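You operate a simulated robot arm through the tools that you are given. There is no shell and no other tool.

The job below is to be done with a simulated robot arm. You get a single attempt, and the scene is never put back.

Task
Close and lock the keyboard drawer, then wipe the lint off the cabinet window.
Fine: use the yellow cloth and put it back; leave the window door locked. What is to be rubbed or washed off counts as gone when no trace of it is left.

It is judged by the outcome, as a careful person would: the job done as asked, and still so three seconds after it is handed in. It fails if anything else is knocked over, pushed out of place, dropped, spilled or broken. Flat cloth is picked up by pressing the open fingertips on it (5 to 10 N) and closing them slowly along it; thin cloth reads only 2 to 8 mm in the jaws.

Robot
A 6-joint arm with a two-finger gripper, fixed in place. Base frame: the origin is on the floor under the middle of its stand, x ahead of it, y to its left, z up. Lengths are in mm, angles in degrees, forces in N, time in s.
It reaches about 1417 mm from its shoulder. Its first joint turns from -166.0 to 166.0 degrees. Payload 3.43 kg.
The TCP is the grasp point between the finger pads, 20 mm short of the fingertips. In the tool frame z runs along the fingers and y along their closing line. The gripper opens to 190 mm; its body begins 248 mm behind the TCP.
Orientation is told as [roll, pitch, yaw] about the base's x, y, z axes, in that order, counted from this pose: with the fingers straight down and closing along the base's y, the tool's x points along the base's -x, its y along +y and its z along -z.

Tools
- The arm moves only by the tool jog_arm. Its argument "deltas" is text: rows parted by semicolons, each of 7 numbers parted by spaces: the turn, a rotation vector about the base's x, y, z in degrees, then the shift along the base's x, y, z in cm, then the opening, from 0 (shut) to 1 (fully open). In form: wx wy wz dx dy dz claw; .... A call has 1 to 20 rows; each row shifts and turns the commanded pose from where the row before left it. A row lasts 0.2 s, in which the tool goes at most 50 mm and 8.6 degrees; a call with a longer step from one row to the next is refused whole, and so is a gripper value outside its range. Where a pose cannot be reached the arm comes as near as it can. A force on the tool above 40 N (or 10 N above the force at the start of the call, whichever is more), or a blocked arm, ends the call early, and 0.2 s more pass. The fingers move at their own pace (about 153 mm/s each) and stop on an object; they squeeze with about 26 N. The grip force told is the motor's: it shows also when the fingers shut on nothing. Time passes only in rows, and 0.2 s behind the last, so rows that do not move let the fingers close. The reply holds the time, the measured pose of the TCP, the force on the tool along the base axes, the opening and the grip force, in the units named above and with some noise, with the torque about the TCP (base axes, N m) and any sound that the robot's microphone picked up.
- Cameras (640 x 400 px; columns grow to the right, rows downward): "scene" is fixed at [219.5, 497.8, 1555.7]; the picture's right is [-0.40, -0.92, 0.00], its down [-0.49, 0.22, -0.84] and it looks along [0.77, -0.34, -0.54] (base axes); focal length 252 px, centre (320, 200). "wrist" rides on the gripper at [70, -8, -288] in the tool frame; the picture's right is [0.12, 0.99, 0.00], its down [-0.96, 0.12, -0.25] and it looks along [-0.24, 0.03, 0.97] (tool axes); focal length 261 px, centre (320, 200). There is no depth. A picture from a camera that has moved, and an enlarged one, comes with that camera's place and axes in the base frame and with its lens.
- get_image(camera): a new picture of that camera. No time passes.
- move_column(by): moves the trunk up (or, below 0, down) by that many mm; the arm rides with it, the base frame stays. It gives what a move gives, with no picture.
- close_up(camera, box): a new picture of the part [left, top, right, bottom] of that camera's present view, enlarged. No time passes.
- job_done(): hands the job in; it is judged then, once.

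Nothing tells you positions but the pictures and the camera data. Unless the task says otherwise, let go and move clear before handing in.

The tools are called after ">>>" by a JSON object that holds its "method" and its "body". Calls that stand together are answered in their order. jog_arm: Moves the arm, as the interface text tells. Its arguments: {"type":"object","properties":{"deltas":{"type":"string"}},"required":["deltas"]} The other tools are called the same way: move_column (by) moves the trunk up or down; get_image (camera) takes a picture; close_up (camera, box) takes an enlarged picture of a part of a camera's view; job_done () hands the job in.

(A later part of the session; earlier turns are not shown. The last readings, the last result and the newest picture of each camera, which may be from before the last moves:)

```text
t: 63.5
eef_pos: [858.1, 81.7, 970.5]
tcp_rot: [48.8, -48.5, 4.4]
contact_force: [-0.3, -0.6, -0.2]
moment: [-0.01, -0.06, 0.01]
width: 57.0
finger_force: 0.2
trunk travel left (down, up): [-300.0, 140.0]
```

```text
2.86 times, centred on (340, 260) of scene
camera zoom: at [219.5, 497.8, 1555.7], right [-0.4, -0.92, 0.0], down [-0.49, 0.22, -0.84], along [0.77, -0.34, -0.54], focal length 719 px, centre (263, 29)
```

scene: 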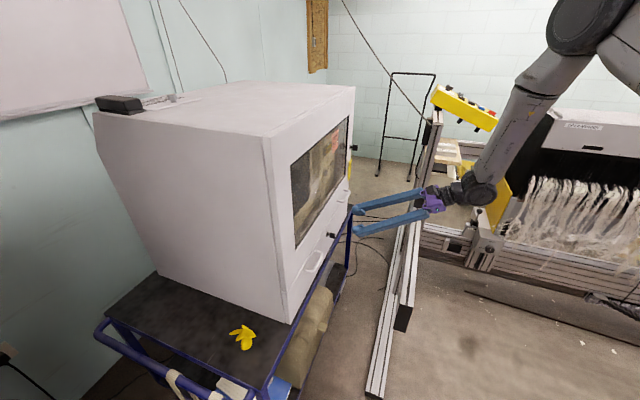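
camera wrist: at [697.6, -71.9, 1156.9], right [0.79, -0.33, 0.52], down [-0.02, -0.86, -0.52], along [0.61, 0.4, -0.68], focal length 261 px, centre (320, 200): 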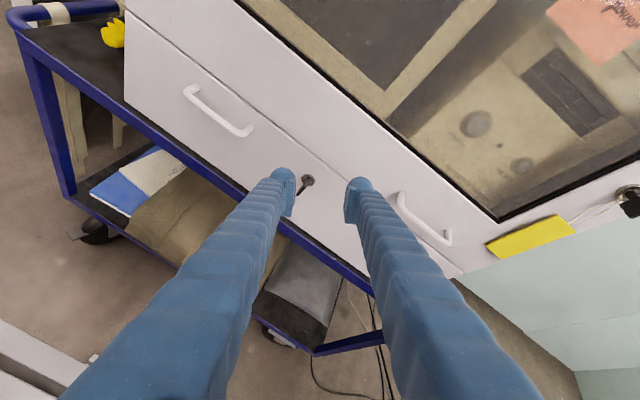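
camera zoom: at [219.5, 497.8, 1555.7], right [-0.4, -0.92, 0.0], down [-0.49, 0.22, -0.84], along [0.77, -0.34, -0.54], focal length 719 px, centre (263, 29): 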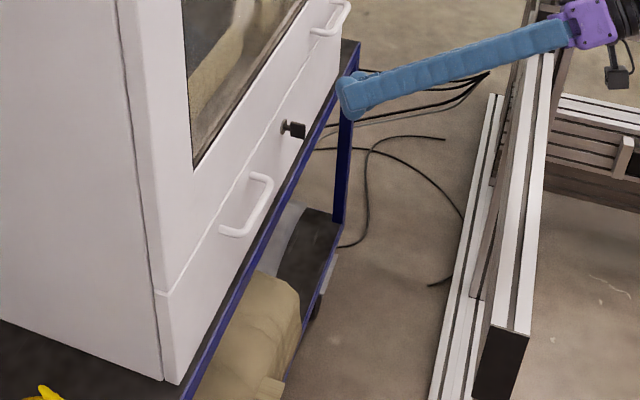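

>>> {"method": "jog_arm", "body": {"deltas": "0 0 0 1.67 -1.88 -3.49 0.3; 0 0 0 1.67 -1.88 -3.49 0.3; 0 0 0 1.085 1.97 -1.09 0.3; 0 0 0 1.085 1.97 -1.09 0.3; 0 0 0 1.085 1.97 -1.09 0.3"}}

>>> {"method": "close_up", "body": {"camera": "wrist", "box": [265, 150, 375, 220]}}

```text
t: 64.7
eef_pos: [924.1, 101.2, 868.2]
tcp_rot: [49.1, -48.5, 4.3]
contact_force: [-0.4, -0.6, 0.3]
moment: [0.04, -0.01, 0.06]
width: 57.0
finger_force: 0.1
trunk travel left (down, up): [-300.0, 140.0]
```

```text
5.71 times, centred on (320, 185) of wrist
camera zoom: at [758.5, -132.9, 935.5], right [-0.69, 0.6, 0.41], down [0.46, -0.08, 0.89], along [0.56, 0.8, -0.22], focal length 1489 px, centre (320, 286)
```

zoom: 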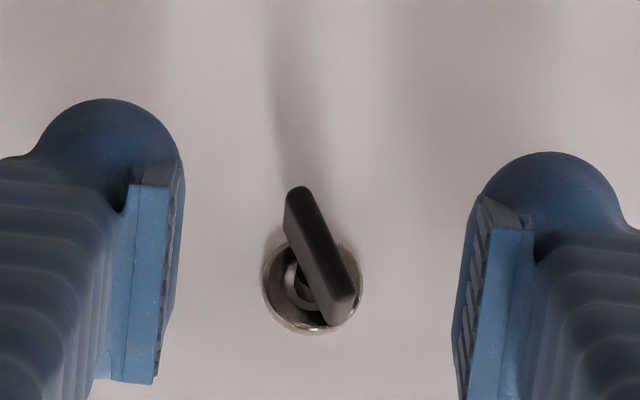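

>>> {"method": "jog_arm", "body": {"deltas": "0 0 0 1.07 2.1 -1.12 0.3; 0 0 0 0 0 0 0.2; 0 0 0 0 0 0 0.14; 0 0 0 0 0 0 0.1; 0 0 0 0 0 0 0.07; 0 0 0 0 0 0 0.05; 0 0 0 0 0 0 0.03; 0 0 0 0 0 0 0; 0 0 0 0 0 0 0"}}

>>> {"method": "close_up", "body": {"camera": "wrist", "box": [265, 150, 375, 220]}}

```text
t: 66.7
eef_pos: [936.4, 123.3, 855.9]
tcp_rot: [49.1, -48.5, 4.2]
contact_force: [9.3, -9.3, -7.1]
moment: [0.01, 0.06, -0.19]
width: 6.0
finger_force: 39.9
trunk travel left (down, up): [-300.0, 140.0]
```

```text
5.71 times, centred on (320, 185) of wrist
camera zoom: at [769.4, -111.5, 924.2], right [-0.69, 0.6, 0.41], down [0.46, -0.08, 0.89], along [0.57, 0.79, -0.22], focal length 1489 px, centre (320, 286)
```

zoom: 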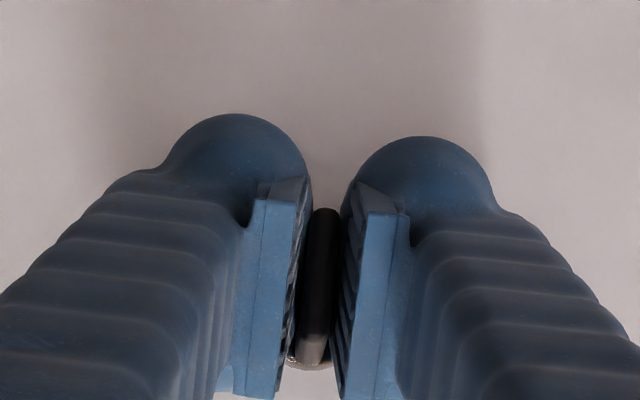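

The key followed to 60°. I'll rotate it back clockwise in small steps, relieving the sideways force.

>>> {"method": "jog_arm", "body": {"deltas": "3.5 3.5 0 0.06 -0.06 -0.05 0; 3.5 3.5 0 0.06 -0.06 -0.05 0; 3.5 3.5 0 0 0 0 0; 3.5 3.5 0 0 0 0 0"}}

>>> {"method": "jog_arm", "body": {"deltas": "3.5 3.5 0 0 0 0 0; 3.5 3.5 0 0 0 0 0; 3.5 3.5 0 0 0 0 0; 3.5 3.5 0 0 0 0 0; 3.5 3.5 0 0 0 0 0"}}

>>> {"method": "get_image", "body": {"camera": "scene"}}

```text
t: 67.7
eef_pos: [935.3, 123.9, 856.7]
tcp_rot: [67.1, -34.0, -7.8]
contact_force: [6.6, -0.9, 4.9]
moment: [0.14, -0.14, -0.27]
width: 6.0
finger_force: 39.4
trunk travel left (down, up): [-300.0, 140.0]
```

```text
t: 68.9
eef_pos: [933.6, 122.3, 855.9]
tcp_rot: [82.2, -13.5, -13.9]
contact_force: [0.8, 0.7, 7.9]
moment: [0.0, -0.04, 0.25]
width: 5.9
finger_force: 39.5
trunk travel left (down, up): [-300.0, 140.0]
```

```text
taken
```

scene: 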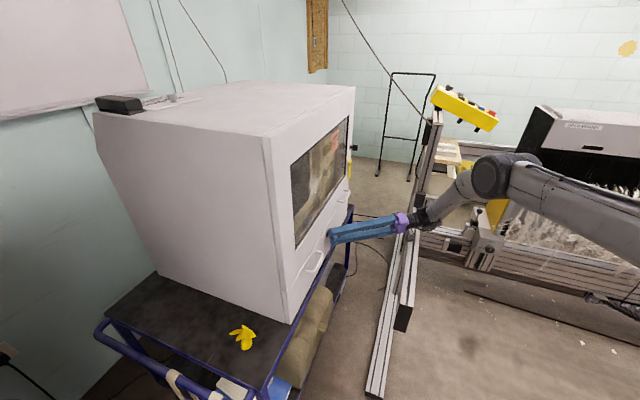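

About 15° from horizontal now. I'll go a bit further and then test the hold there, after pressing the drawer shut.

>>> {"method": "jog_arm", "body": {"deltas": "3.2 3.2 0 0 0 0 0; 3.2 3.2 0 0 0 0 0; 0 0 0 0 0 0 0"}}

>>> {"method": "jog_arm", "body": {"deltas": "0 0 0 0.141 0.141 0 0; 0 0 0 0.141 0.141 0 0; 0 0 0 0.141 0.141 0 0; 0 0 0 0.07 0.07 0 0; 0 0 0 0.07 0.07 0 0"}}

>>> {"method": "close_up", "body": {"camera": "scene", "box": [270, 260, 330, 330]}}

```text
t: 69.7
eef_pos: [934.7, 123.2, 855.2]
tcp_rot: [86.8, -5.6, -14.7]
contact_force: [-0.3, 5.0, 13.8]
moment: [0.07, -0.11, 0.22]
width: 6.0
finger_force: 38.7
trunk travel left (down, up): [-300.0, 140.0]
```

```text
t: 70.5
eef_pos: [935.0, 124.3, 856.5]
tcp_rot: [86.9, -5.5, -14.6]
contact_force: [-13.4, -8.0, 7.6]
moment: [-0.03, -0.02, 1.13]
width: 5.8
finger_force: 38.9
trunk travel left (down, up): [-300.0, 140.0]
stopped in row 4: the force on the tool passed its limit at 43 N (the readings are from after the stop); the commanded pose is now the measured one
```

```text
5.71 times, centred on (300, 295) of scene
camera zoom: at [219.5, 497.8, 1555.7], right [-0.4, -0.92, 0.0], down [-0.49, 0.22, -0.84], along [0.77, -0.34, -0.54], focal length 1438 px, centre (434, -343)
```

zoom: 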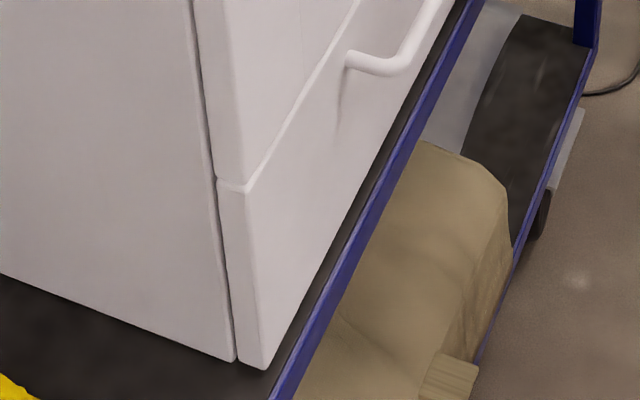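

>>> {"method": "jog_arm", "body": {"deltas": "0 0 0 -0.141 -0.141 0 0; 0 0 0 -0.141 -0.141 0 0; 0 0 0 -0.141 -0.141 0 0; 0 0 0 0 0 0 0"}}

>>> {"method": "close_up", "body": {"camera": "scene", "box": [270, 260, 330, 330]}}

```text
t: 71.5
eef_pos: [931.8, 121.1, 858.0]
tcp_rot: [86.8, -5.5, -14.7]
contact_force: [-4.5, 9.2, 15.3]
moment: [0.1, -0.15, 0.12]
width: 6.1
finger_force: 39.4
trunk travel left (down, up): [-300.0, 140.0]
```

```text
5.71 times, centred on (300, 295) of scene
camera zoom: at [219.5, 497.8, 1555.7], right [-0.4, -0.92, 0.0], down [-0.49, 0.22, -0.84], along [0.77, -0.34, -0.54], focal length 1438 px, centre (434, -343)
```

zoom: 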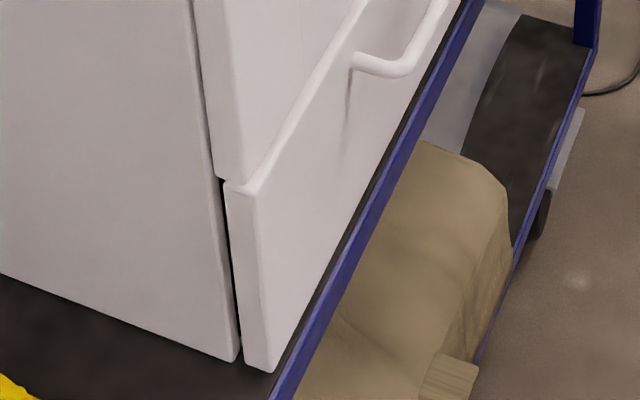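

Free in both key positions so far, but my grip may have eased the drawer out a millimetre or two while turning. I'll press it firmly shut and hold that inward push while turning the key counter-clockwise again.

>>> {"method": "jog_arm", "body": {"deltas": "0 0 0 0.141 0.141 0 0; 0 0 0 0.141 0.141 0 0; 0 0 0 0.141 0.141 0 0; 0 0 0 0.07 0.07 -0.1 0; 0 0 0 0 0 0 0"}}

```text
t: 72.7
eef_pos: [934.6, 124.9, 856.4]
tcp_rot: [86.9, -5.6, -14.6]
contact_force: [-28.8, -16.3, 18.1]
moment: [0.11, -0.13, 0.52]
width: 5.7
finger_force: 39.1
trunk travel left (down, up): [-300.0, 140.0]
```

>>> {"method": "jog_arm", "body": {"deltas": "-2 -2 0 -0.05 -0.05 0.2 0; -3 -3 0 0 0 0 0; -3.5 -3.5 0 0 0 0 0; -3.5 -3.5 0 0 0 0 0; -3.5 -3.5 0 0 0 0 0"}}

```text
t: 73.9
eef_pos: [935.4, 122.2, 856.2]
tcp_rot: [74.9, -24.1, -11.6]
contact_force: [-33.2, -21.9, -1.7]
moment: [0.09, -0.07, -0.18]
width: 6.2
finger_force: 39.4
trunk travel left (down, up): [-300.0, 140.0]
```

>>> {"method": "jog_arm", "body": {"deltas": "-3.5 -3.5 0 -0.1 -0.1 0 0; -3.5 -3.5 0 0 0 0 0; -3.5 -3.5 0 0 0 0 0; -3.5 -3.5 0 0 0 0 0; -3.5 -3.5 0 0 0 0 0"}}

```text
t: 75.1
eef_pos: [935.4, 122.6, 856.3]
tcp_rot: [56.2, -43.6, -0.9]
contact_force: [-15.7, -9.7, -8.6]
moment: [-0.22, 0.22, 0.17]
width: 6.2
finger_force: 40.0
trunk travel left (down, up): [-300.0, 140.0]
```

>>> {"method": "jog_arm", "body": {"deltas": "-3.5 -3.5 0 0 0 0 0; -3.5 -3.5 0 0 0 0 0; -3.5 -3.5 0 0 0 0 0; -3.5 -3.5 0 0 0 0 0; -3.5 -3.5 0 0 0 0 0"}}

```text
t: 76.3
eef_pos: [934.3, 124.0, 856.1]
tcp_rot: [23.3, -57.6, 25.0]
contact_force: [-13.9, -13.7, -10.2]
moment: [-0.73, 0.79, 0.22]
width: 6.1
finger_force: 39.1
trunk travel left (down, up): [-300.0, 140.0]
```

>>> {"method": "jog_arm", "body": {"deltas": "-3.5 -3.5 0 0 0 0 0; -3.5 -3.5 0 0 0 0 0; -2.8 -2.8 0 0 0 0 0; 0 0 0 0 0 0 0"}}

```text
t: 77.3
eef_pos: [936.2, 123.1, 855.9]
tcp_rot: [-2.8, -59.7, 47.6]
contact_force: [-22.3, -17.8, -10.8]
moment: [0.2, 0.49, -0.3]
width: 5.9
finger_force: 39.8
trunk travel left (down, up): [-300.0, 140.0]
```

The key is at its stop again with the drawer held in at about 28 N. Pull test once more.

>>> {"method": "jog_arm", "body": {"deltas": "0 0 0 -0.141 -0.141 0.1 0; 0 0 0 -0.141 -0.141 0 0; 0 0 0 -0.141 -0.141 0 0; 0 0 0 -0.141 -0.141 0 0; 0 0 0 0 0 0 0"}}

>>> {"method": "close_up", "body": {"camera": "scene", "box": [270, 260, 330, 330]}}

```text
t: 78.5
eef_pos: [932.3, 119.1, 856.6]
tcp_rot: [-2.3, -59.6, 47.4]
contact_force: [0.1, 2.4, -21.8]
moment: [0.23, 0.3, -0.27]
width: 6.2
finger_force: 39.4
trunk travel left (down, up): [-300.0, 140.0]
```

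```text
5.71 times, centred on (300, 295) of scene
camera zoom: at [219.5, 497.8, 1555.7], right [-0.4, -0.92, 0.0], down [-0.49, 0.22, -0.84], along [0.77, -0.34, -0.54], focal length 1438 px, centre (434, -343)
```

zoom: 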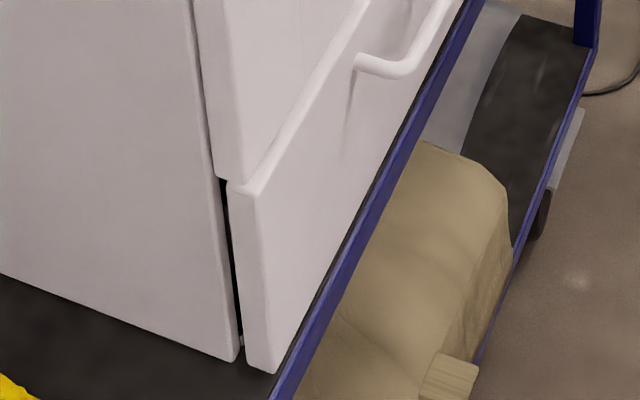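

Still sliding. Before concluding, I'll pull it further with the key vertical, to see whether a bolt catches later than these few millimetres, and look for a visible bolt behind the panel.

>>> {"method": "jog_arm", "body": {"deltas": "0 0 0 -0.2 -0.2 0 0; 0 0 0 -0.2 -0.2 0 0; 0 0 0 -0.2 -0.2 0 0; 0 0 0 -0.2 -0.2 0 0; 0 0 0 -0.2 -0.2 0 0; 0 0 0 -0.2 -0.2 0 0; 0 0 0 -0.2 -0.2 0 0; 0 0 0 -0.2 -0.2 0 0; 0 0 0 -0.2 -0.2 0 0; 0 0 0 -0.2 -0.2 0 0; 0 0 0 -0.2 -0.2 0 0; 0 0 0 -0.2 -0.2 0 0"}}

>>> {"method": "close_up", "body": {"camera": "scene", "box": [270, 180, 380, 330]}}

>>> {"method": "get_image", "body": {"camera": "wrist"}}

```text
t: 79.8
eef_pos: [922.5, 108.8, 855.3]
tcp_rot: [-1.7, -59.2, 46.8]
contact_force: [-2.6, -0.1, -8.4]
moment: [0.95, -0.44, -0.23]
width: 5.9
finger_force: 38.7
out of reach, approached as far as the arm can: row 4
trunk travel left (down, up): [-300.0, 140.0]
stopped in row 6: the force on the tool passed its limit at 41 N (the readings are from after the stop); the commanded pose is now the measured one
```

```text
2.67 times, centred on (325, 255) of scene
camera zoom: at [219.5, 497.8, 1555.7], right [-0.4, -0.92, 0.0], down [-0.49, 0.22, -0.84], along [0.77, -0.34, -0.54], focal length 671 px, centre (307, 53)
```

zoom: 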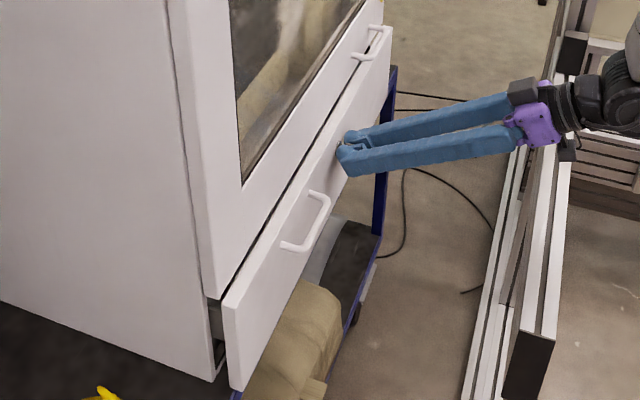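

```text
taken
camera wrist: at [728.2, -98.6, 942.8], right [-0.75, 0.65, -0.12], down [0.1, 0.29, 0.95], along [0.65, 0.7, -0.28], focal length 261 px, centre (320, 200)
```

wrist: 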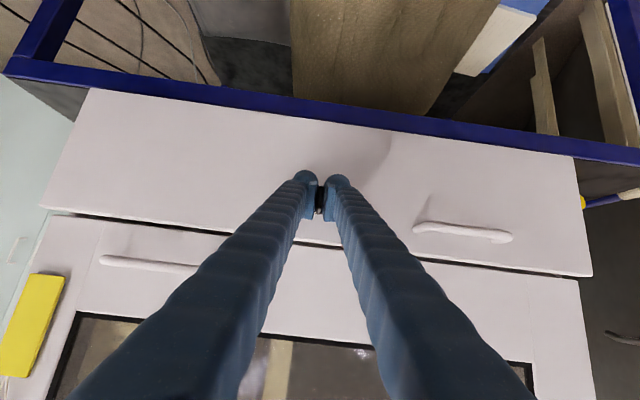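

It caught: the pull hit 41 N at about 19 mm out. I'll pull again gently to confirm it's a real stop.

>>> {"method": "jog_arm", "body": {"deltas": "0 0 0 -0.141 -0.141 0 0; 0 0 0 -0.141 -0.141 0 0; 0 0 0 -0.141 -0.141 0 0; 0 0 0 0 0 0 0"}}

>>> {"method": "close_up", "body": {"camera": "scene", "box": [270, 180, 380, 330]}}

```text
t: 80.8
eef_pos: [918.0, 104.2, 856.6]
tcp_rot: [-1.3, -59.3, 46.9]
contact_force: [-4.6, 4.9, -15.0]
moment: [0.26, 0.24, -0.22]
width: 5.8
finger_force: 39.5
trunk travel left (down, up): [-300.0, 140.0]
```

```text
2.67 times, centred on (325, 255) of scene
camera zoom: at [219.5, 497.8, 1555.7], right [-0.4, -0.92, 0.0], down [-0.49, 0.22, -0.84], along [0.77, -0.34, -0.54], focal length 671 px, centre (307, 53)
```

zoom: 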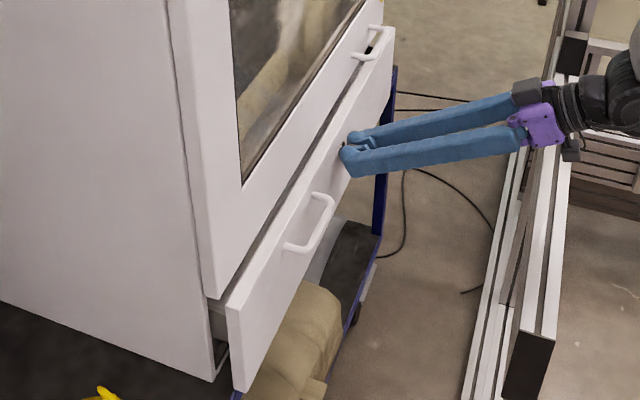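

No, it kept sliding; that catch was just the arm reaching its posture limit. I'll draw it out about 100 mm to look for a bolt or cam behind the panel.

>>> {"method": "jog_arm", "body": {"deltas": "0 0 0 -0.4 -0.4 0 0; 0 0 0 -0.6 -0.6 0 0; 0 0 0 -0.7 -0.7 0 0; 0 0 0 -0.7 -0.7 0 0; 0 0 0 -0.7 -0.7 0 0; 0 0 0 -0.7 -0.7 0 0; 0 0 0 -0.7 -0.7 0 0; 0 0 0 -0.7 -0.7 0 0; 0 0 0 -0.7 -0.7 0 0; 0 0 0 -0.5 -0.5 0 0; 0 0 0 -0.3 -0.3 0 0; 0 0 0 0 0 0 0"}}

>>> {"method": "close_up", "body": {"camera": "scene", "box": [270, 180, 390, 330]}}

>>> {"method": "get_image", "body": {"camera": "wrist"}}

```text
t: 81.8
eef_pos: [900.1, 87.0, 856.9]
tcp_rot: [-0.2, -59.1, 46.4]
contact_force: [-3.6, -0.4, -6.6]
moment: [0.88, -0.45, -0.28]
width: 5.9
finger_force: 39.7
out of reach, approached as far as the arm can: row 3, 4
trunk travel left (down, up): [-300.0, 140.0]
stopped in row 4: the force on the tool passed its limit at 43 N (the readings are from after the stop); the commanded pose is now the measured one
```

```text
2.67 times, centred on (330, 255) of scene
camera zoom: at [219.5, 497.8, 1555.7], right [-0.4, -0.92, 0.0], down [-0.49, 0.22, -0.84], along [0.77, -0.34, -0.54], focal length 671 px, centre (293, 53)
```

zoom: 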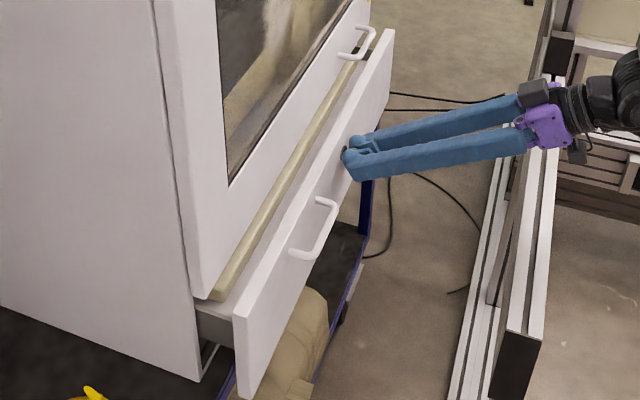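

```text
taken
camera wrist: at [710.1, -122.9, 944.7], right [-0.76, 0.64, -0.1], down [0.11, 0.29, 0.95], along [0.64, 0.71, -0.29], focal length 261 px, centre (320, 200)
```

wrist: 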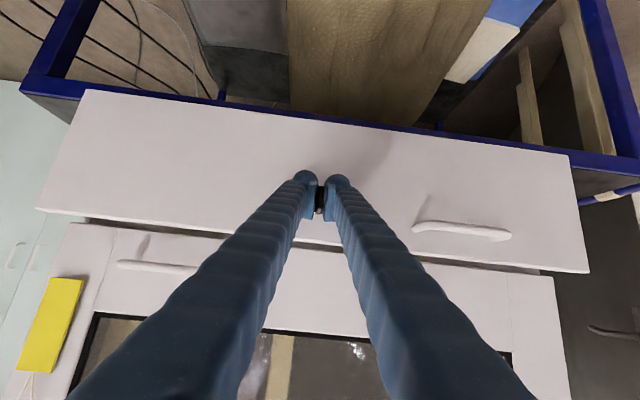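

>>> {"method": "close_up", "body": {"camera": "scene", "box": [310, 185, 380, 265]}}

>>> {"method": "close_up", "body": {"camera": "wrist", "box": [240, 160, 460, 290]}}

```text
5.00 times, centred on (345, 225) of scene
camera zoom: at [219.5, 497.8, 1555.7], right [-0.4, -0.92, 0.0], down [-0.49, 0.22, -0.84], along [0.77, -0.34, -0.54], focal length 1258 px, centre (195, 75)
```

zoom: 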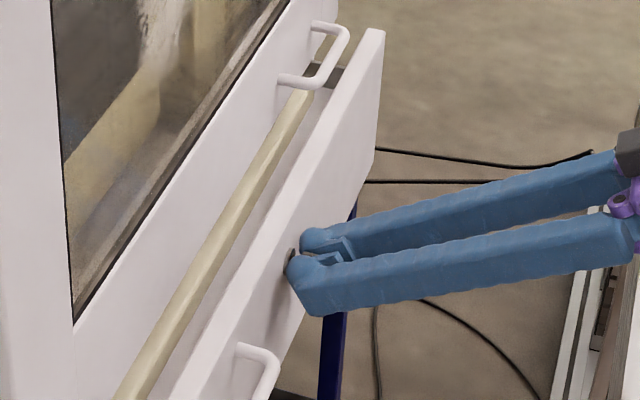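

```text
2.91 times, centred on (350, 225) of wrist
camera zoom: at [710.1, -122.9, 944.7], right [-0.76, 0.64, -0.1], down [0.11, 0.29, 0.95], along [0.64, 0.71, -0.29], focal length 758 px, centre (233, 127)
```

zoom: 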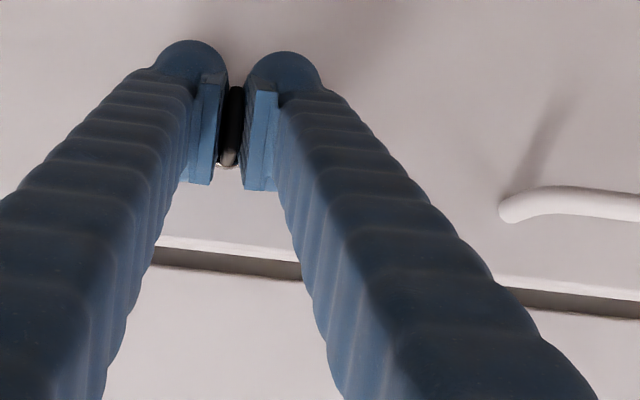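

No bolt is visible behind the panel in this position. I'll push the drawer back to flush with the key vertical; after that I can check how firmly the window door (known to be locked) is held, for comparison.

>>> {"method": "jog_arm", "body": {"deltas": "0 0 0 0.4 0.4 0 0; 0 0 0 0.5 0.5 0 0; 0 0 0 0.5 0.5 0 0; 0 0 0 0.5 0.5 0 0; 0 0 0 0.5 0.5 0 0; 0 0 0 0.4 0.4 0 0; 0 0 0 0.3 0.3 0 0; 0 0 0 0.2 0.2 0 0; 0 0 0 0.141 0.141 0 0; 0 0 0 0.141 0.141 0 0; 0 0 0 0.141 0.141 0 0; 0 0 0 0.141 0.141 0 0"}}

>>> {"method": "close_up", "body": {"camera": "scene", "box": [270, 180, 390, 330]}}

```text
t: 84.5
eef_pos: [936.0, 123.5, 856.9]
tcp_rot: [-0.1, -58.9, 46.1]
contact_force: [-10.4, -2.8, 6.8]
moment: [0.2, 0.15, -0.22]
width: 6.0
finger_force: 39.9
trunk travel left (down, up): [-300.0, 140.0]
stopped in row 12: the force on the tool passed its limit at 41 N (the readings are from after the stop); the commanded pose is now the measured one
```

```text
2.67 times, centred on (330, 255) of scene
camera zoom: at [219.5, 497.8, 1555.7], right [-0.4, -0.92, 0.0], down [-0.49, 0.22, -0.84], along [0.77, -0.34, -0.54], focal length 671 px, centre (293, 53)
```

zoom: 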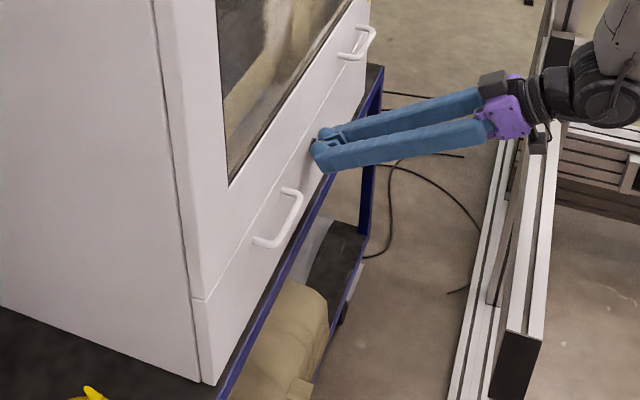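

Flush again. I'll release the key and retreat, then gently test the (locked) window door's handle to learn whether a lock in this setup physically holds.

>>> {"method": "jog_arm", "body": {"deltas": "0 0 0 -0.05 -0.05 0 0.1; 0 0 0 0 0 0 0.25; 0 0 0 0 0 0 0.25; 0 0 0 -1.2 -1.2 1 0.25; 0 0 0 -1.5 -1.5 1.2 0.25; 0 0 0 -1.5 -1.5 1.2 0.25; 0 0 0 -1.2 -1.2 2.5 0.25; 0 0 0 0 0 3 0.25; 3.5 3.5 0 0 0 2 0.25; 5.3 5.3 0 0 0 2 0.25; 5.3 5.3 0 0 0 0 0.25; 5.3 5.3 0 0 0 0 0.25; 5.3 5.3 0 0 0 0 0.25; 5.3 5.3 0 0 0 0 0.25; 5.3 5.3 0 0 0 0 0.25; 5.3 5.3 0 0 0 0 0.25; 5.3 5.3 0 0 0 0 0.25; 5.3 5.3 0 0 0 0 0.25; 5.3 5.3 0 0 0 0 0.25; 5.3 5.3 0 0 0 0 0.25"}}

>>> {"method": "get_image", "body": {"camera": "wrist"}}

>>> {"method": "close_up", "body": {"camera": "scene", "box": [270, 160, 390, 330]}}

```text
t: 88.7
eef_pos: [884.1, 68.8, 985.9]
tcp_rot: [89.7, -2.8, -13.9]
contact_force: [0.0, 0.3, 0.2]
moment: [-0.01, 0.02, 0.04]
width: 47.5
finger_force: 0.1
trunk travel left (down, up): [-300.0, 140.0]
```

```text
taken
camera wrist: at [746.7, -194.0, 976.2], right [-0.16, 0.05, 0.99], down [0.87, -0.47, 0.16], along [0.47, 0.88, 0.03], focal length 261 px, centre (320, 200)
```

wrist: 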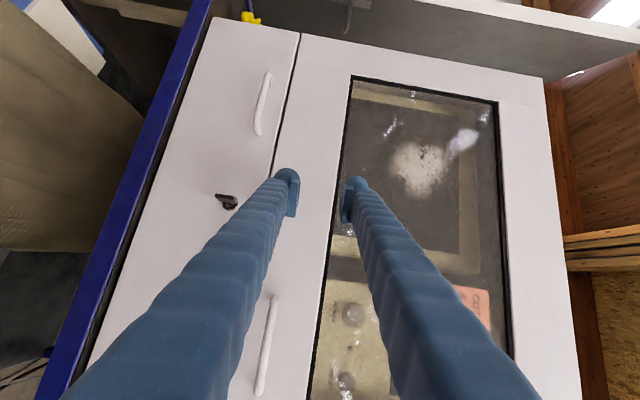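

```text
2.35 times, centred on (330, 245) of scene
camera zoom: at [219.5, 497.8, 1555.7], right [-0.4, -0.92, 0.0], down [-0.49, 0.22, -0.84], along [0.77, -0.34, -0.54], focal length 592 px, centre (296, 94)
```

zoom: 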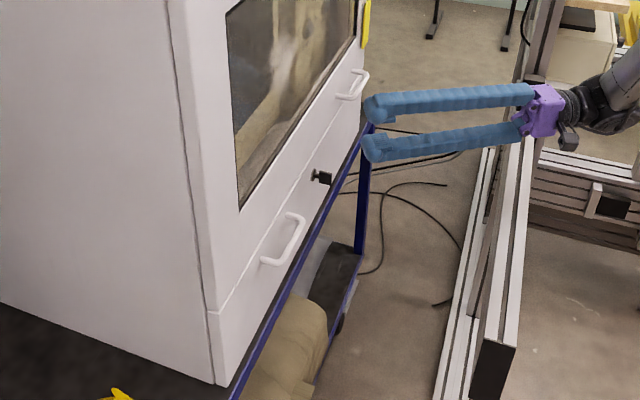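

>>> {"method": "jog_arm", "body": {"deltas": "0 0 -7.8 0 0 0 0.3; 0 0 -7.8 0 0 0 0.3; 0 0 -7.8 0 0 0 0.3; 0 0 -7.8 0 0 0 0.3; 0 0 0 2.38 -3.57 -0.87 0.3; 0 0 0 2.38 -3.57 -0.87 0.3; 0 0 0 2.38 -3.57 -0.87 0.3; 0 0 0 2.38 -3.57 -0.87 0.3"}}

>>> {"method": "get_image", "body": {"camera": "wrist"}}

>>> {"method": "get_image", "body": {"camera": "scene"}}

```text
t: 90.5
eef_pos: [977.8, -75.1, 948.8]
tcp_rot: [89.4, -2.8, -45.1]
contact_force: [0.2, 0.3, -0.4]
moment: [0.0, 0.01, -0.01]
width: 56.9
finger_force: 0.1
trunk travel left (down, up): [-300.0, 140.0]
```

```text
taken
camera wrist: at [725.5, -228.4, 940.6], right [-0.11, 0.13, 0.99], down [0.5, -0.85, 0.16], along [0.86, 0.51, 0.03], focal length 261 px, centre (320, 200)
```

wrist: 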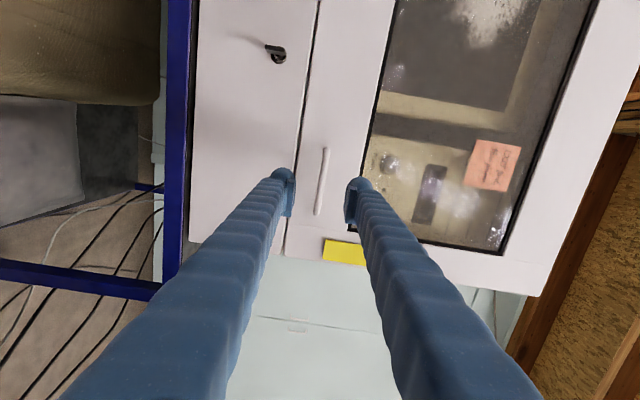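

```text
taken
```

scene: 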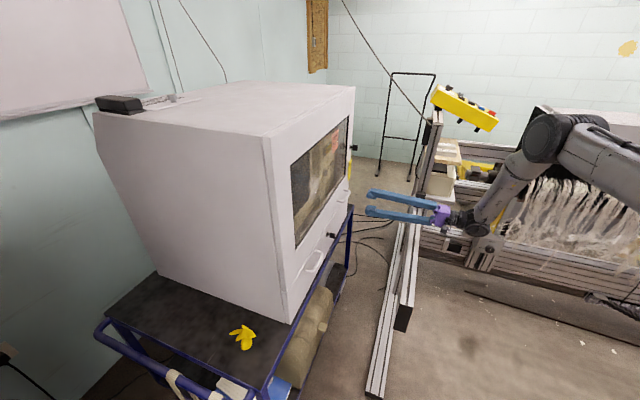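

The window handle is centred between the pads. I'll advance slowly toward it.

>>> {"method": "jog_arm", "body": {"deltas": "0 0 0 1.7 1.7 0 0.3; 0 0 0 1.7 1.7 0 0.3; 0 0 0 1.7 1.7 0 0.3; 0 0 0 1.3 1.3 0 0.3"}}

>>> {"method": "get_image", "body": {"camera": "wrist"}}

>>> {"method": "close_up", "body": {"camera": "scene", "box": [320, 165, 420, 235]}}

```text
t: 91.5
eef_pos: [1041.8, -11.4, 948.4]
tcp_rot: [89.5, -2.8, -45.0]
contact_force: [0.4, 0.8, 1.0]
moment: [-0.01, -0.03, -0.02]
width: 57.0
finger_force: 0.0
trunk travel left (down, up): [-300.0, 140.0]
```

```text
taken
camera wrist: at [788.7, -163.7, 939.7], right [-0.11, 0.12, 0.99], down [0.5, -0.85, 0.16], along [0.86, 0.51, 0.03], focal length 261 px, centre (320, 200)
```

wrist: 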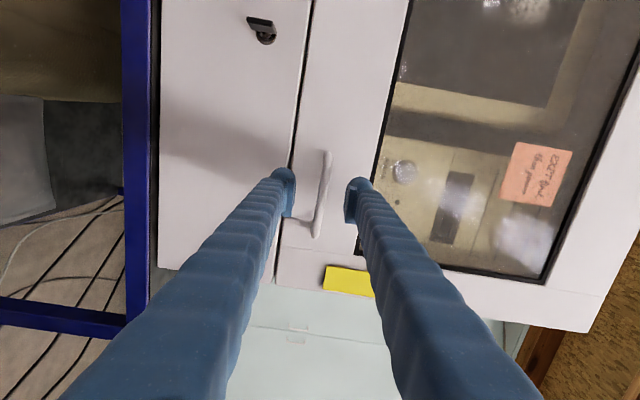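

```text
5.71 times, centred on (370, 200) of scene
camera zoom: at [219.5, 497.8, 1555.7], right [-0.4, -0.92, 0.0], down [-0.49, 0.22, -0.84], along [0.77, -0.34, -0.54], focal length 1438 px, centre (34, 200)
```

zoom: 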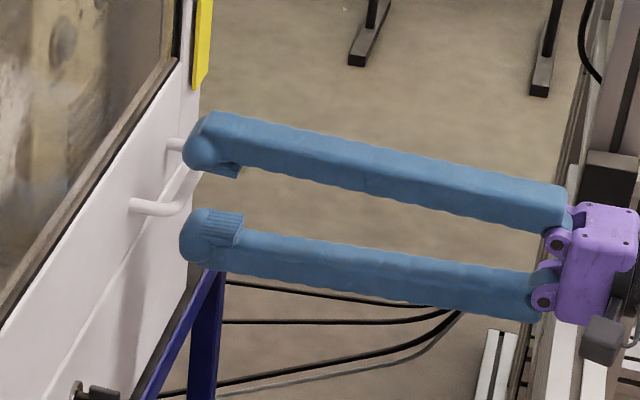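

>>> {"method": "jog_arm", "body": {"deltas": "0 0 0 0.6 0.6 0 0.3; 0 0 0 0.6 0.6 0 0.3; 0 0 0 0 0 0 0.3"}}

>>> {"method": "close_up", "body": {"camera": "scene", "box": [320, 165, 400, 225]}}

>>> {"method": "close_up", "body": {"camera": "wrist", "box": [265, 140, 375, 260]}}

```text
t: 92.3
eef_pos: [1054.1, 1.3, 948.6]
tcp_rot: [89.5, -3.0, -45.1]
contact_force: [0.5, 0.6, 0.7]
moment: [0.02, 0.04, -0.01]
width: 56.9
finger_force: 0.1
trunk travel left (down, up): [-300.0, 140.0]
```

```text
6.67 times, centred on (360, 195) of scene
camera zoom: at [219.5, 497.8, 1555.7], right [-0.4, -0.92, 0.0], down [-0.49, 0.22, -0.84], along [0.77, -0.34, -0.54], focal length 1677 px, centre (53, 233)
```

zoom: 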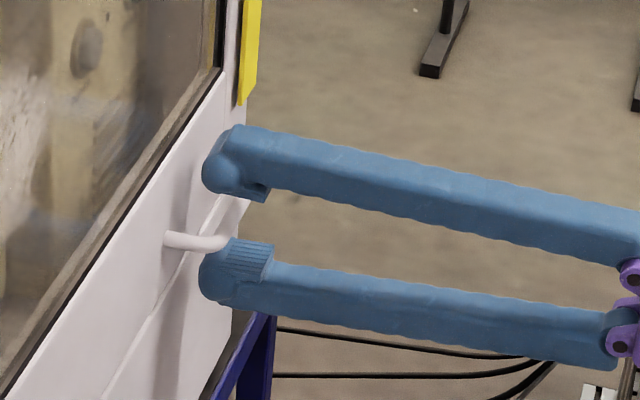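

```text
3.33 times, centred on (320, 200) of wrist
camera zoom: at [800.2, -151.4, 940.3], right [-0.11, 0.13, 0.99], down [0.5, -0.85, 0.17], along [0.86, 0.51, 0.03], focal length 869 px, centre (320, 200)
```

zoom: 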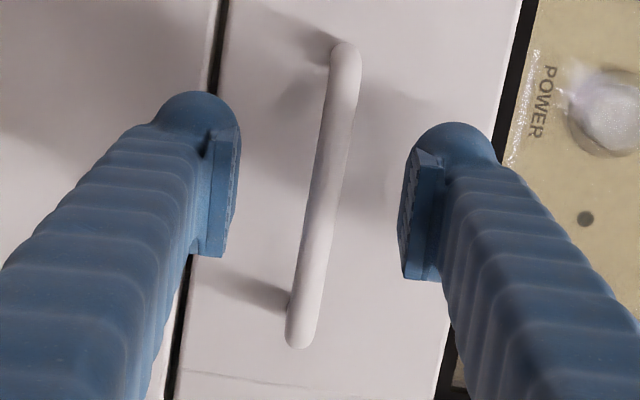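

The bar is between the pads. I'll close on it and pull very lightly.

>>> {"method": "jog_arm", "body": {"deltas": "0 0 0 0 0 0 0.2; 0 0 0 0 0 0 0.12; 0 0 0 0 0 0 0.08; 0 0 0 0 0 0 0.05; 0 0 0 0 0 0 0; 0 0 0 0 0 0 0"}}

>>> {"method": "jog_arm", "body": {"deltas": "0 0 0 -0.1 -0.1 0 0; 0 0 0 -0.1 -0.1 0 0; 0 0 0 0 0 0 0"}}

```text
t: 93.7
eef_pos: [1053.3, 1.7, 950.8]
tcp_rot: [89.7, -2.9, -45.1]
contact_force: [-0.4, 1.4, 10.3]
moment: [1.1, 1.14, -0.14]
width: 8.2
finger_force: 41.6
trunk travel left (down, up): [-300.0, 140.0]
```

```text
t: 94.5
eef_pos: [1051.8, -0.2, 950.9]
tcp_rot: [89.5, -2.9, -45.1]
contact_force: [1.3, 3.0, 9.7]
moment: [1.04, 1.1, -0.32]
width: 8.3
finger_force: 41.8
trunk travel left (down, up): [-300.0, 140.0]
```

>>> {"method": "jog_arm", "body": {"deltas": "0 0 0 -0.14 -0.14 0 0; 0 0 0 -0.14 -0.14 0 0; 0 0 0 0 0 0 0"}}

>>> {"method": "close_up", "body": {"camera": "scene", "box": [320, 120, 400, 225]}}

```text
t: 95.3
eef_pos: [1048.0, -2.8, 950.5]
tcp_rot: [89.6, -2.8, -45.1]
contact_force: [1.1, 1.7, 9.4]
moment: [1.1, 1.14, -0.31]
width: 8.2
finger_force: 41.9
trunk travel left (down, up): [-300.0, 140.0]
```

```text
3.81 times, centred on (360, 172) of scene
camera zoom: at [219.5, 497.8, 1555.7], right [-0.4, -0.92, 0.0], down [-0.49, 0.22, -0.84], along [0.77, -0.34, -0.54], focal length 958 px, centre (168, 305)
```

zoom: 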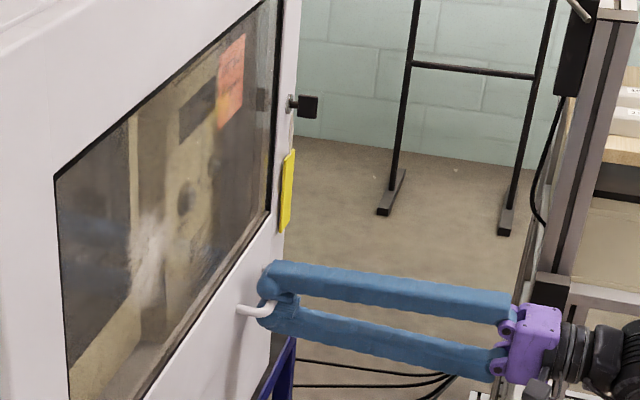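

>>> {"method": "close_up", "body": {"camera": "scene", "box": [320, 175, 370, 225]}}

>>> {"method": "get_image", "body": {"camera": "wrist"}}

>>> {"method": "close_up", "body": {"camera": "scene", "box": [320, 75, 370, 165]}}

```text
8.00 times, centred on (345, 200) of scene
camera zoom: at [219.5, 497.8, 1555.7], right [-0.4, -0.92, 0.0], down [-0.49, 0.22, -0.84], along [0.77, -0.34, -0.54], focal length 2012 px, centre (120, 200)
```

zoom: 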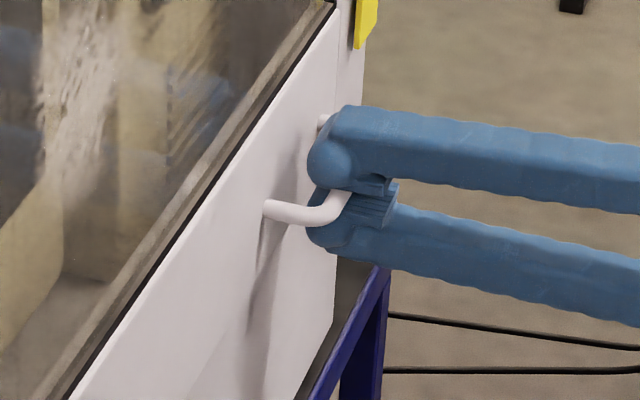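

```text
taken
camera wrist: at [795.4, -155.7, 941.7], right [-0.11, 0.13, 0.99], down [0.5, -0.85, 0.17], along [0.86, 0.51, 0.03], focal length 261 px, centre (320, 200)
```

wrist: 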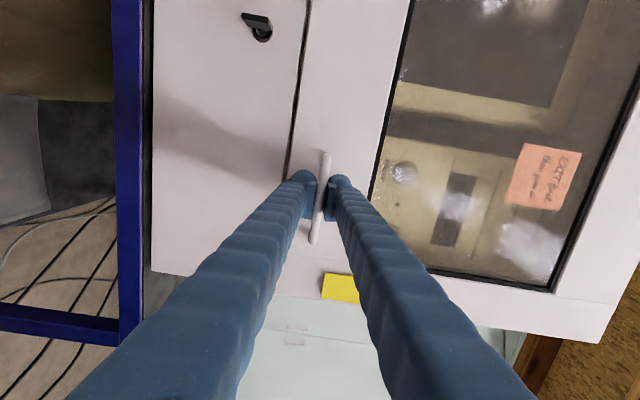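

```text
4.44 times, centred on (345, 120) of scene
camera zoom: at [219.5, 497.8, 1555.7], right [-0.4, -0.92, 0.0], down [-0.49, 0.22, -0.84], along [0.77, -0.34, -0.54], focal length 1118 px, centre (209, 556)
```

zoom: 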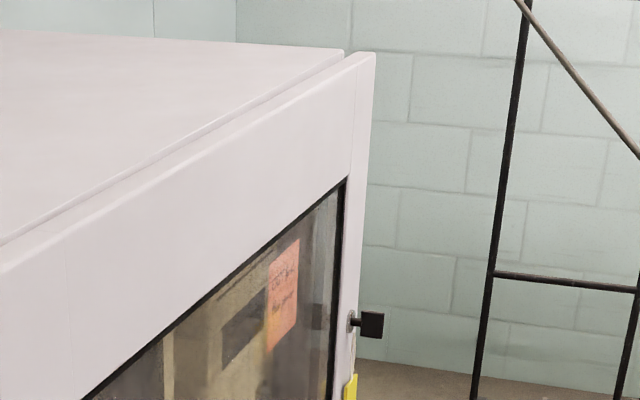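

The window door also moved about 7 mm with almost no force although its key is vertical. I'll pull only slightly further to see if a bolt catches, then push it back shut.

>>> {"method": "jog_arm", "body": {"deltas": "0 0 0 -0.14 -0.14 0 0; 0 0 0 -0.14 -0.14 0 0; 0 0 0 -0.14 -0.14 0 0; 0 0 0 0 0 0 0"}}

>>> {"method": "close_up", "body": {"camera": "scene", "box": [320, 75, 370, 165]}}

```text
t: 96.3
eef_pos: [1045.2, -5.3, 951.3]
tcp_rot: [89.6, -2.9, -45.1]
contact_force: [-2.7, 6.2, 8.1]
moment: [1.13, 1.06, -0.12]
width: 8.2
finger_force: 41.6
trunk travel left (down, up): [-300.0, 140.0]
```

```text
4.44 times, centred on (345, 120) of scene
camera zoom: at [219.5, 497.8, 1555.7], right [-0.4, -0.92, 0.0], down [-0.49, 0.22, -0.84], along [0.77, -0.34, -0.54], focal length 1118 px, centre (209, 556)
```

zoom: 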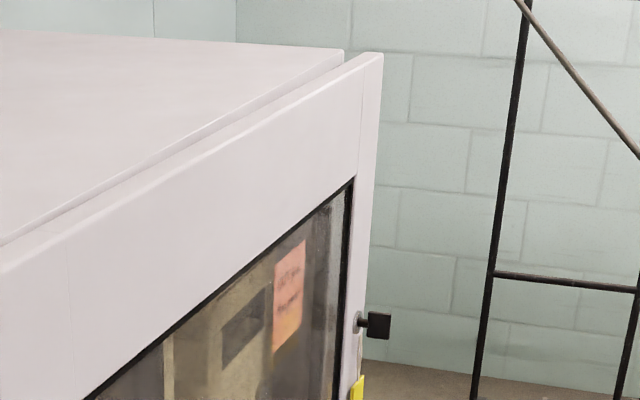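

The door swings open slightly with its key vertical, so bolts don't seem to be physically enforced here; key position is what counts. I'll push the window door fully shut again right away.

>>> {"method": "jog_arm", "body": {"deltas": "0 0 0 0.14 0.14 0 0; 0 0 0 0.14 0.14 0 0; 0 0 0 0.14 0.14 0 0; 0 0 0 0.14 0.14 0 0; 0 0 0 0.14 0.14 0 0; 0 0 0 0.14 0.14 0 0; 0 0 0 0.14 0.14 0 0; 0 0 0 0.1 0.1 0 0; 0 0 0 0.1 0.1 0 0; 0 0 0 0.1 0.1 0 0"}}

>>> {"method": "close_up", "body": {"camera": "scene", "box": [320, 75, 370, 165]}}

```text
t: 98.4
eef_pos: [1054.2, 2.6, 951.2]
tcp_rot: [89.6, -2.6, -45.0]
contact_force: [-18.1, -6.0, 9.2]
moment: [1.16, 1.15, 0.3]
width: 8.0
finger_force: 41.4
trunk travel left (down, up): [-300.0, 140.0]
stopped in row 10: the force on the tool passed its limit at 42 N (the readings are from after the stop); the commanded pose is now the measured one
```

```text
4.44 times, centred on (345, 120) of scene
camera zoom: at [219.5, 497.8, 1555.7], right [-0.4, -0.92, 0.0], down [-0.49, 0.22, -0.84], along [0.77, -0.34, -0.54], focal length 1118 px, centre (209, 556)
```

zoom: 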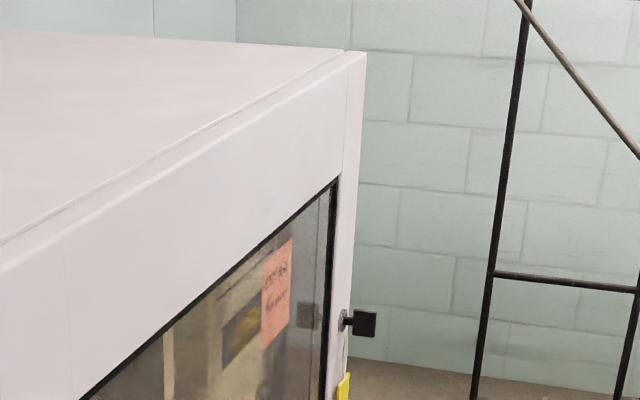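

The window door is shut flush again. I'll release the handle, back away, and confirm both the door and drawer are flush.

>>> {"method": "jog_arm", "body": {"deltas": "0 0 0 0 0 0 0.1; 0 0 0 0 0 0 0.3; 0 0 0 0 0 0 0.3; 0 0 0 -1.5 -1.5 0 0.3; 0 0 0 -2 -2 0 0.3; 0 0 0 -3 -3 1 0.3; 0 0 0 -3 -3 3 0.3; 0 0 0 -3 -3 3 0.3; 0 0 0 -2 -2 4 0.3"}}

>>> {"method": "get_image", "body": {"camera": "wrist"}}

>>> {"method": "get_image", "body": {"camera": "scene"}}

```text
refused: row 7 steps farther than a row can; nothing moved
```

```text
taken
camera wrist: at [800.9, -150.8, 941.5], right [-0.11, 0.12, 0.99], down [0.5, -0.85, 0.16], along [0.86, 0.51, 0.03], focal length 261 px, centre (320, 200)
```

wrist: 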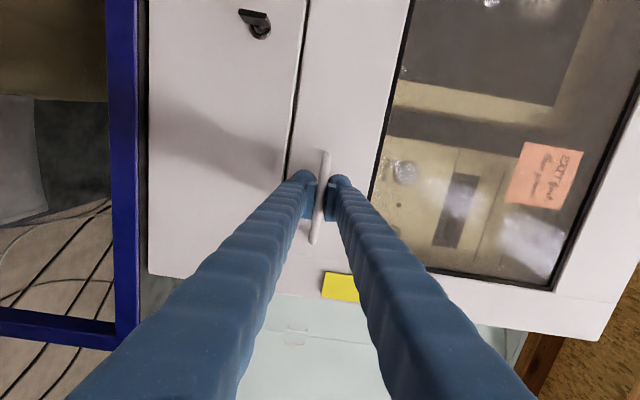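

```text
taken
```

scene: 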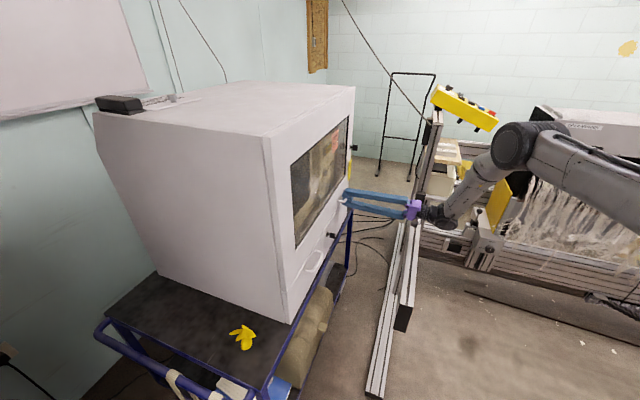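

>>> {"method": "jog_arm", "body": {"deltas": "0 0 0 0 0 0 0.1; 0 0 0 0 0 0 0.3; 0 0 0 0 0 0 0.3; 0 0 0 -1.5 -1.5 0 0.3; 0 0 0 -2 -2 0 0.3; 0 0 0 -2.5 -2.5 0 0.3; 0 0 0 -2.5 -2.5 2 0.3; 0 0 0 -2.5 -2.5 3 0.3; 0 0 0 -2 -2 4 0.3; 0 0 0 0 0 4.5 0.3"}}

>>> {"method": "get_image", "body": {"camera": "wrist"}}

>>> {"method": "close_up", "body": {"camera": "scene", "box": [250, 70, 390, 330]}}

```text
t: 100.6
eef_pos: [926.2, -125.7, 1087.9]
tcp_rot: [89.5, -2.7, -45.1]
contact_force: [-1.1, 0.1, -0.3]
moment: [0.01, -0.02, 0.0]
width: 57.0
finger_force: 0.1
trunk travel left (down, up): [-300.0, 140.0]
```

```text
taken
camera wrist: at [672.2, -279.6, 1078.5], right [-0.11, 0.12, 0.99], down [0.5, -0.85, 0.16], along [0.86, 0.51, 0.03], focal length 261 px, centre (320, 200)
```

wrist: 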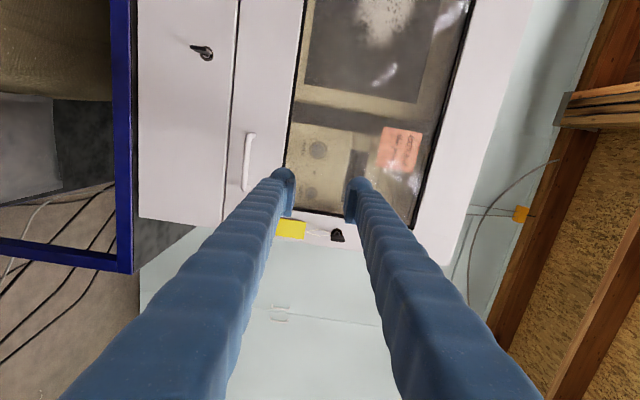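

```text
1.54 times, centred on (320, 200) of scene
camera zoom: at [219.5, 497.8, 1555.7], right [-0.4, -0.92, 0.0], down [-0.49, 0.22, -0.84], along [0.77, -0.34, -0.54], focal length 387 px, centre (320, 200)
```

zoom: 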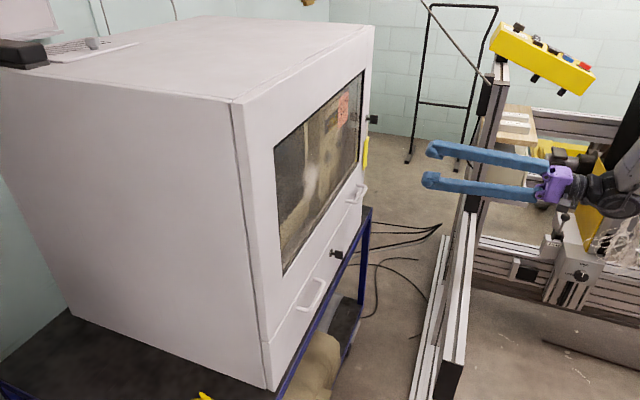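

>>> {"method": "close_up", "body": {"camera": "wrist", "box": [260, 205, 360, 265]}}

>>> {"method": "close_up", "body": {"camera": "wrist", "box": [180, 25, 230, 75]}}

>>> {"method": "close_up", "body": {"camera": "scene", "box": [335, 130, 365, 190]}}

```text
6.40 times, centred on (310, 235) of wrist
camera zoom: at [672.2, -279.6, 1078.5], right [-0.11, 0.12, 0.99], down [0.5, -0.85, 0.16], along [0.86, 0.51, 0.03], focal length 1668 px, centre (384, -24)
```

zoom: 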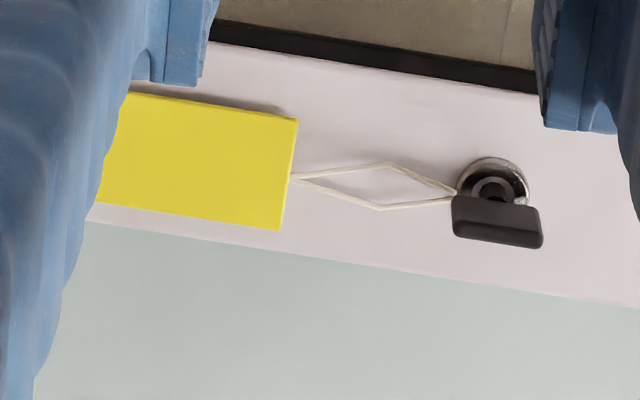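

```text
8.00 times, centred on (205, 50) of wrist
camera zoom: at [672.2, -279.6, 1078.5], right [-0.11, 0.12, 0.99], down [0.5, -0.85, 0.16], along [0.86, 0.51, 0.03], focal length 2085 px, centre (1240, 1400)
```

zoom: 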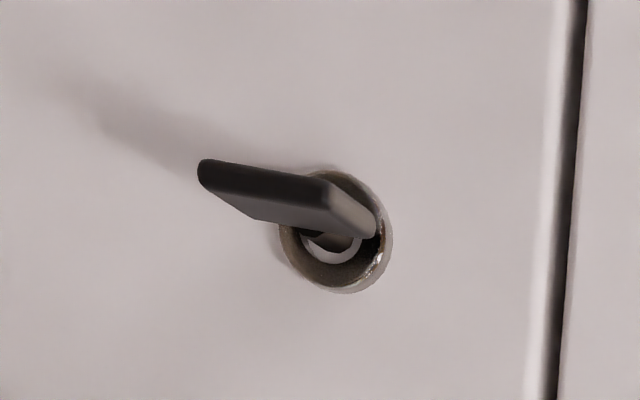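

```text
6.67 times, centred on (350, 160) of scene
camera zoom: at [219.5, 497.8, 1555.7], right [-0.4, -0.92, 0.0], down [-0.49, 0.22, -0.84], along [0.77, -0.34, -0.54], focal length 1677 px, centre (120, 467)
```

zoom: 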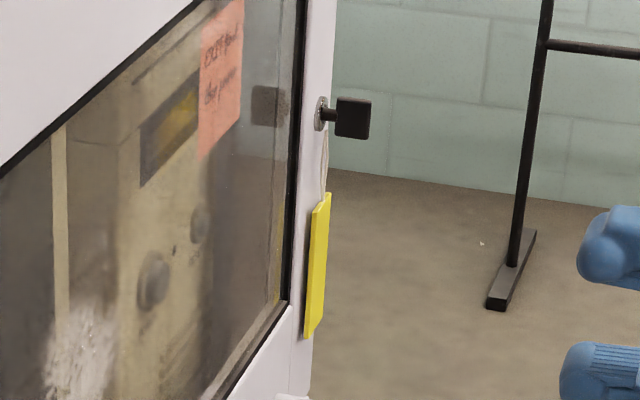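

Both keys are vertical and everything is flush. Next is the cloth: I'll pitch the tool to point straight down and travel along the front, then view the cloth from above.

>>> {"method": "jog_arm", "body": {"deltas": "-5.8 5.8 0 -2 1 0 0.3; -5.8 5.8 0 -2 1 0 0.3; -5.8 5.8 0 -2 1 0 0.3; -5.8 5.8 0 -2 1 0 0.3; -5.8 5.8 0 -2 1 0 0.3; -5.8 5.8 0 -2 2 0 0.3; -5.8 5.8 0 -2 2 0 0.3; -5.8 5.8 0 -2 2 0 0.3; -5.8 5.8 0 -2 2 0 0.3; -5.8 5.8 0 -2 2 0 0.3; -5.6 5.6 0 -2 2 0 0.3; 0 0 0 -2 4 1 0.3; 0 0 0 -2 4 1 0.3; 0 0 0 -2 4 1 0.3; 0 0 0 -2 4 1 0.3; 0 0 0 -2 4 1 0.3"}}

>>> {"method": "get_image", "body": {"camera": "wrist"}}

>>> {"method": "get_image", "body": {"camera": "scene"}}

```text
t: 104.0
eef_pos: [605.2, 243.9, 1133.4]
tcp_rot: [-0.5, -0.3, -42.2]
contact_force: [-0.4, 0.9, -1.1]
moment: [-0.02, -0.05, 0.0]
width: 56.9
finger_force: 0.1
trunk travel left (down, up): [-300.0, 140.0]
```

```text
taken
camera wrist: at [548.1, 287.5, 1422.4], right [0.58, 0.81, -0.01], down [0.79, -0.56, 0.25], along [0.2, -0.15, -0.97], focal length 261 px, centre (320, 200)
```

wrist: 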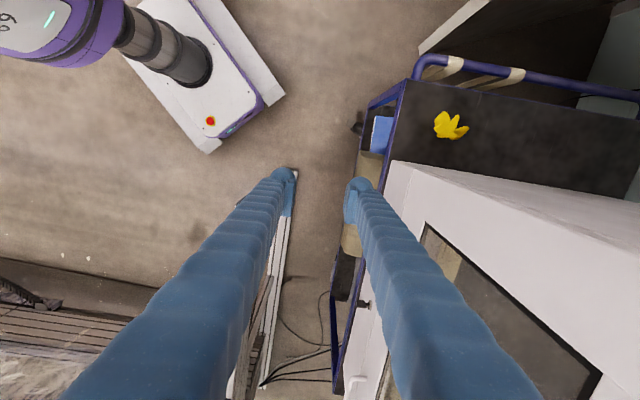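

```text
taken
```

scene: 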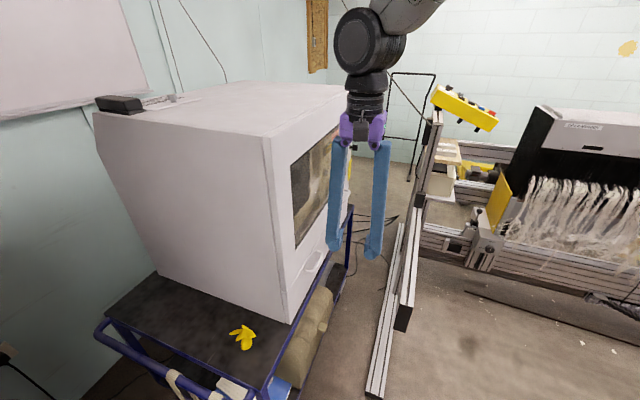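

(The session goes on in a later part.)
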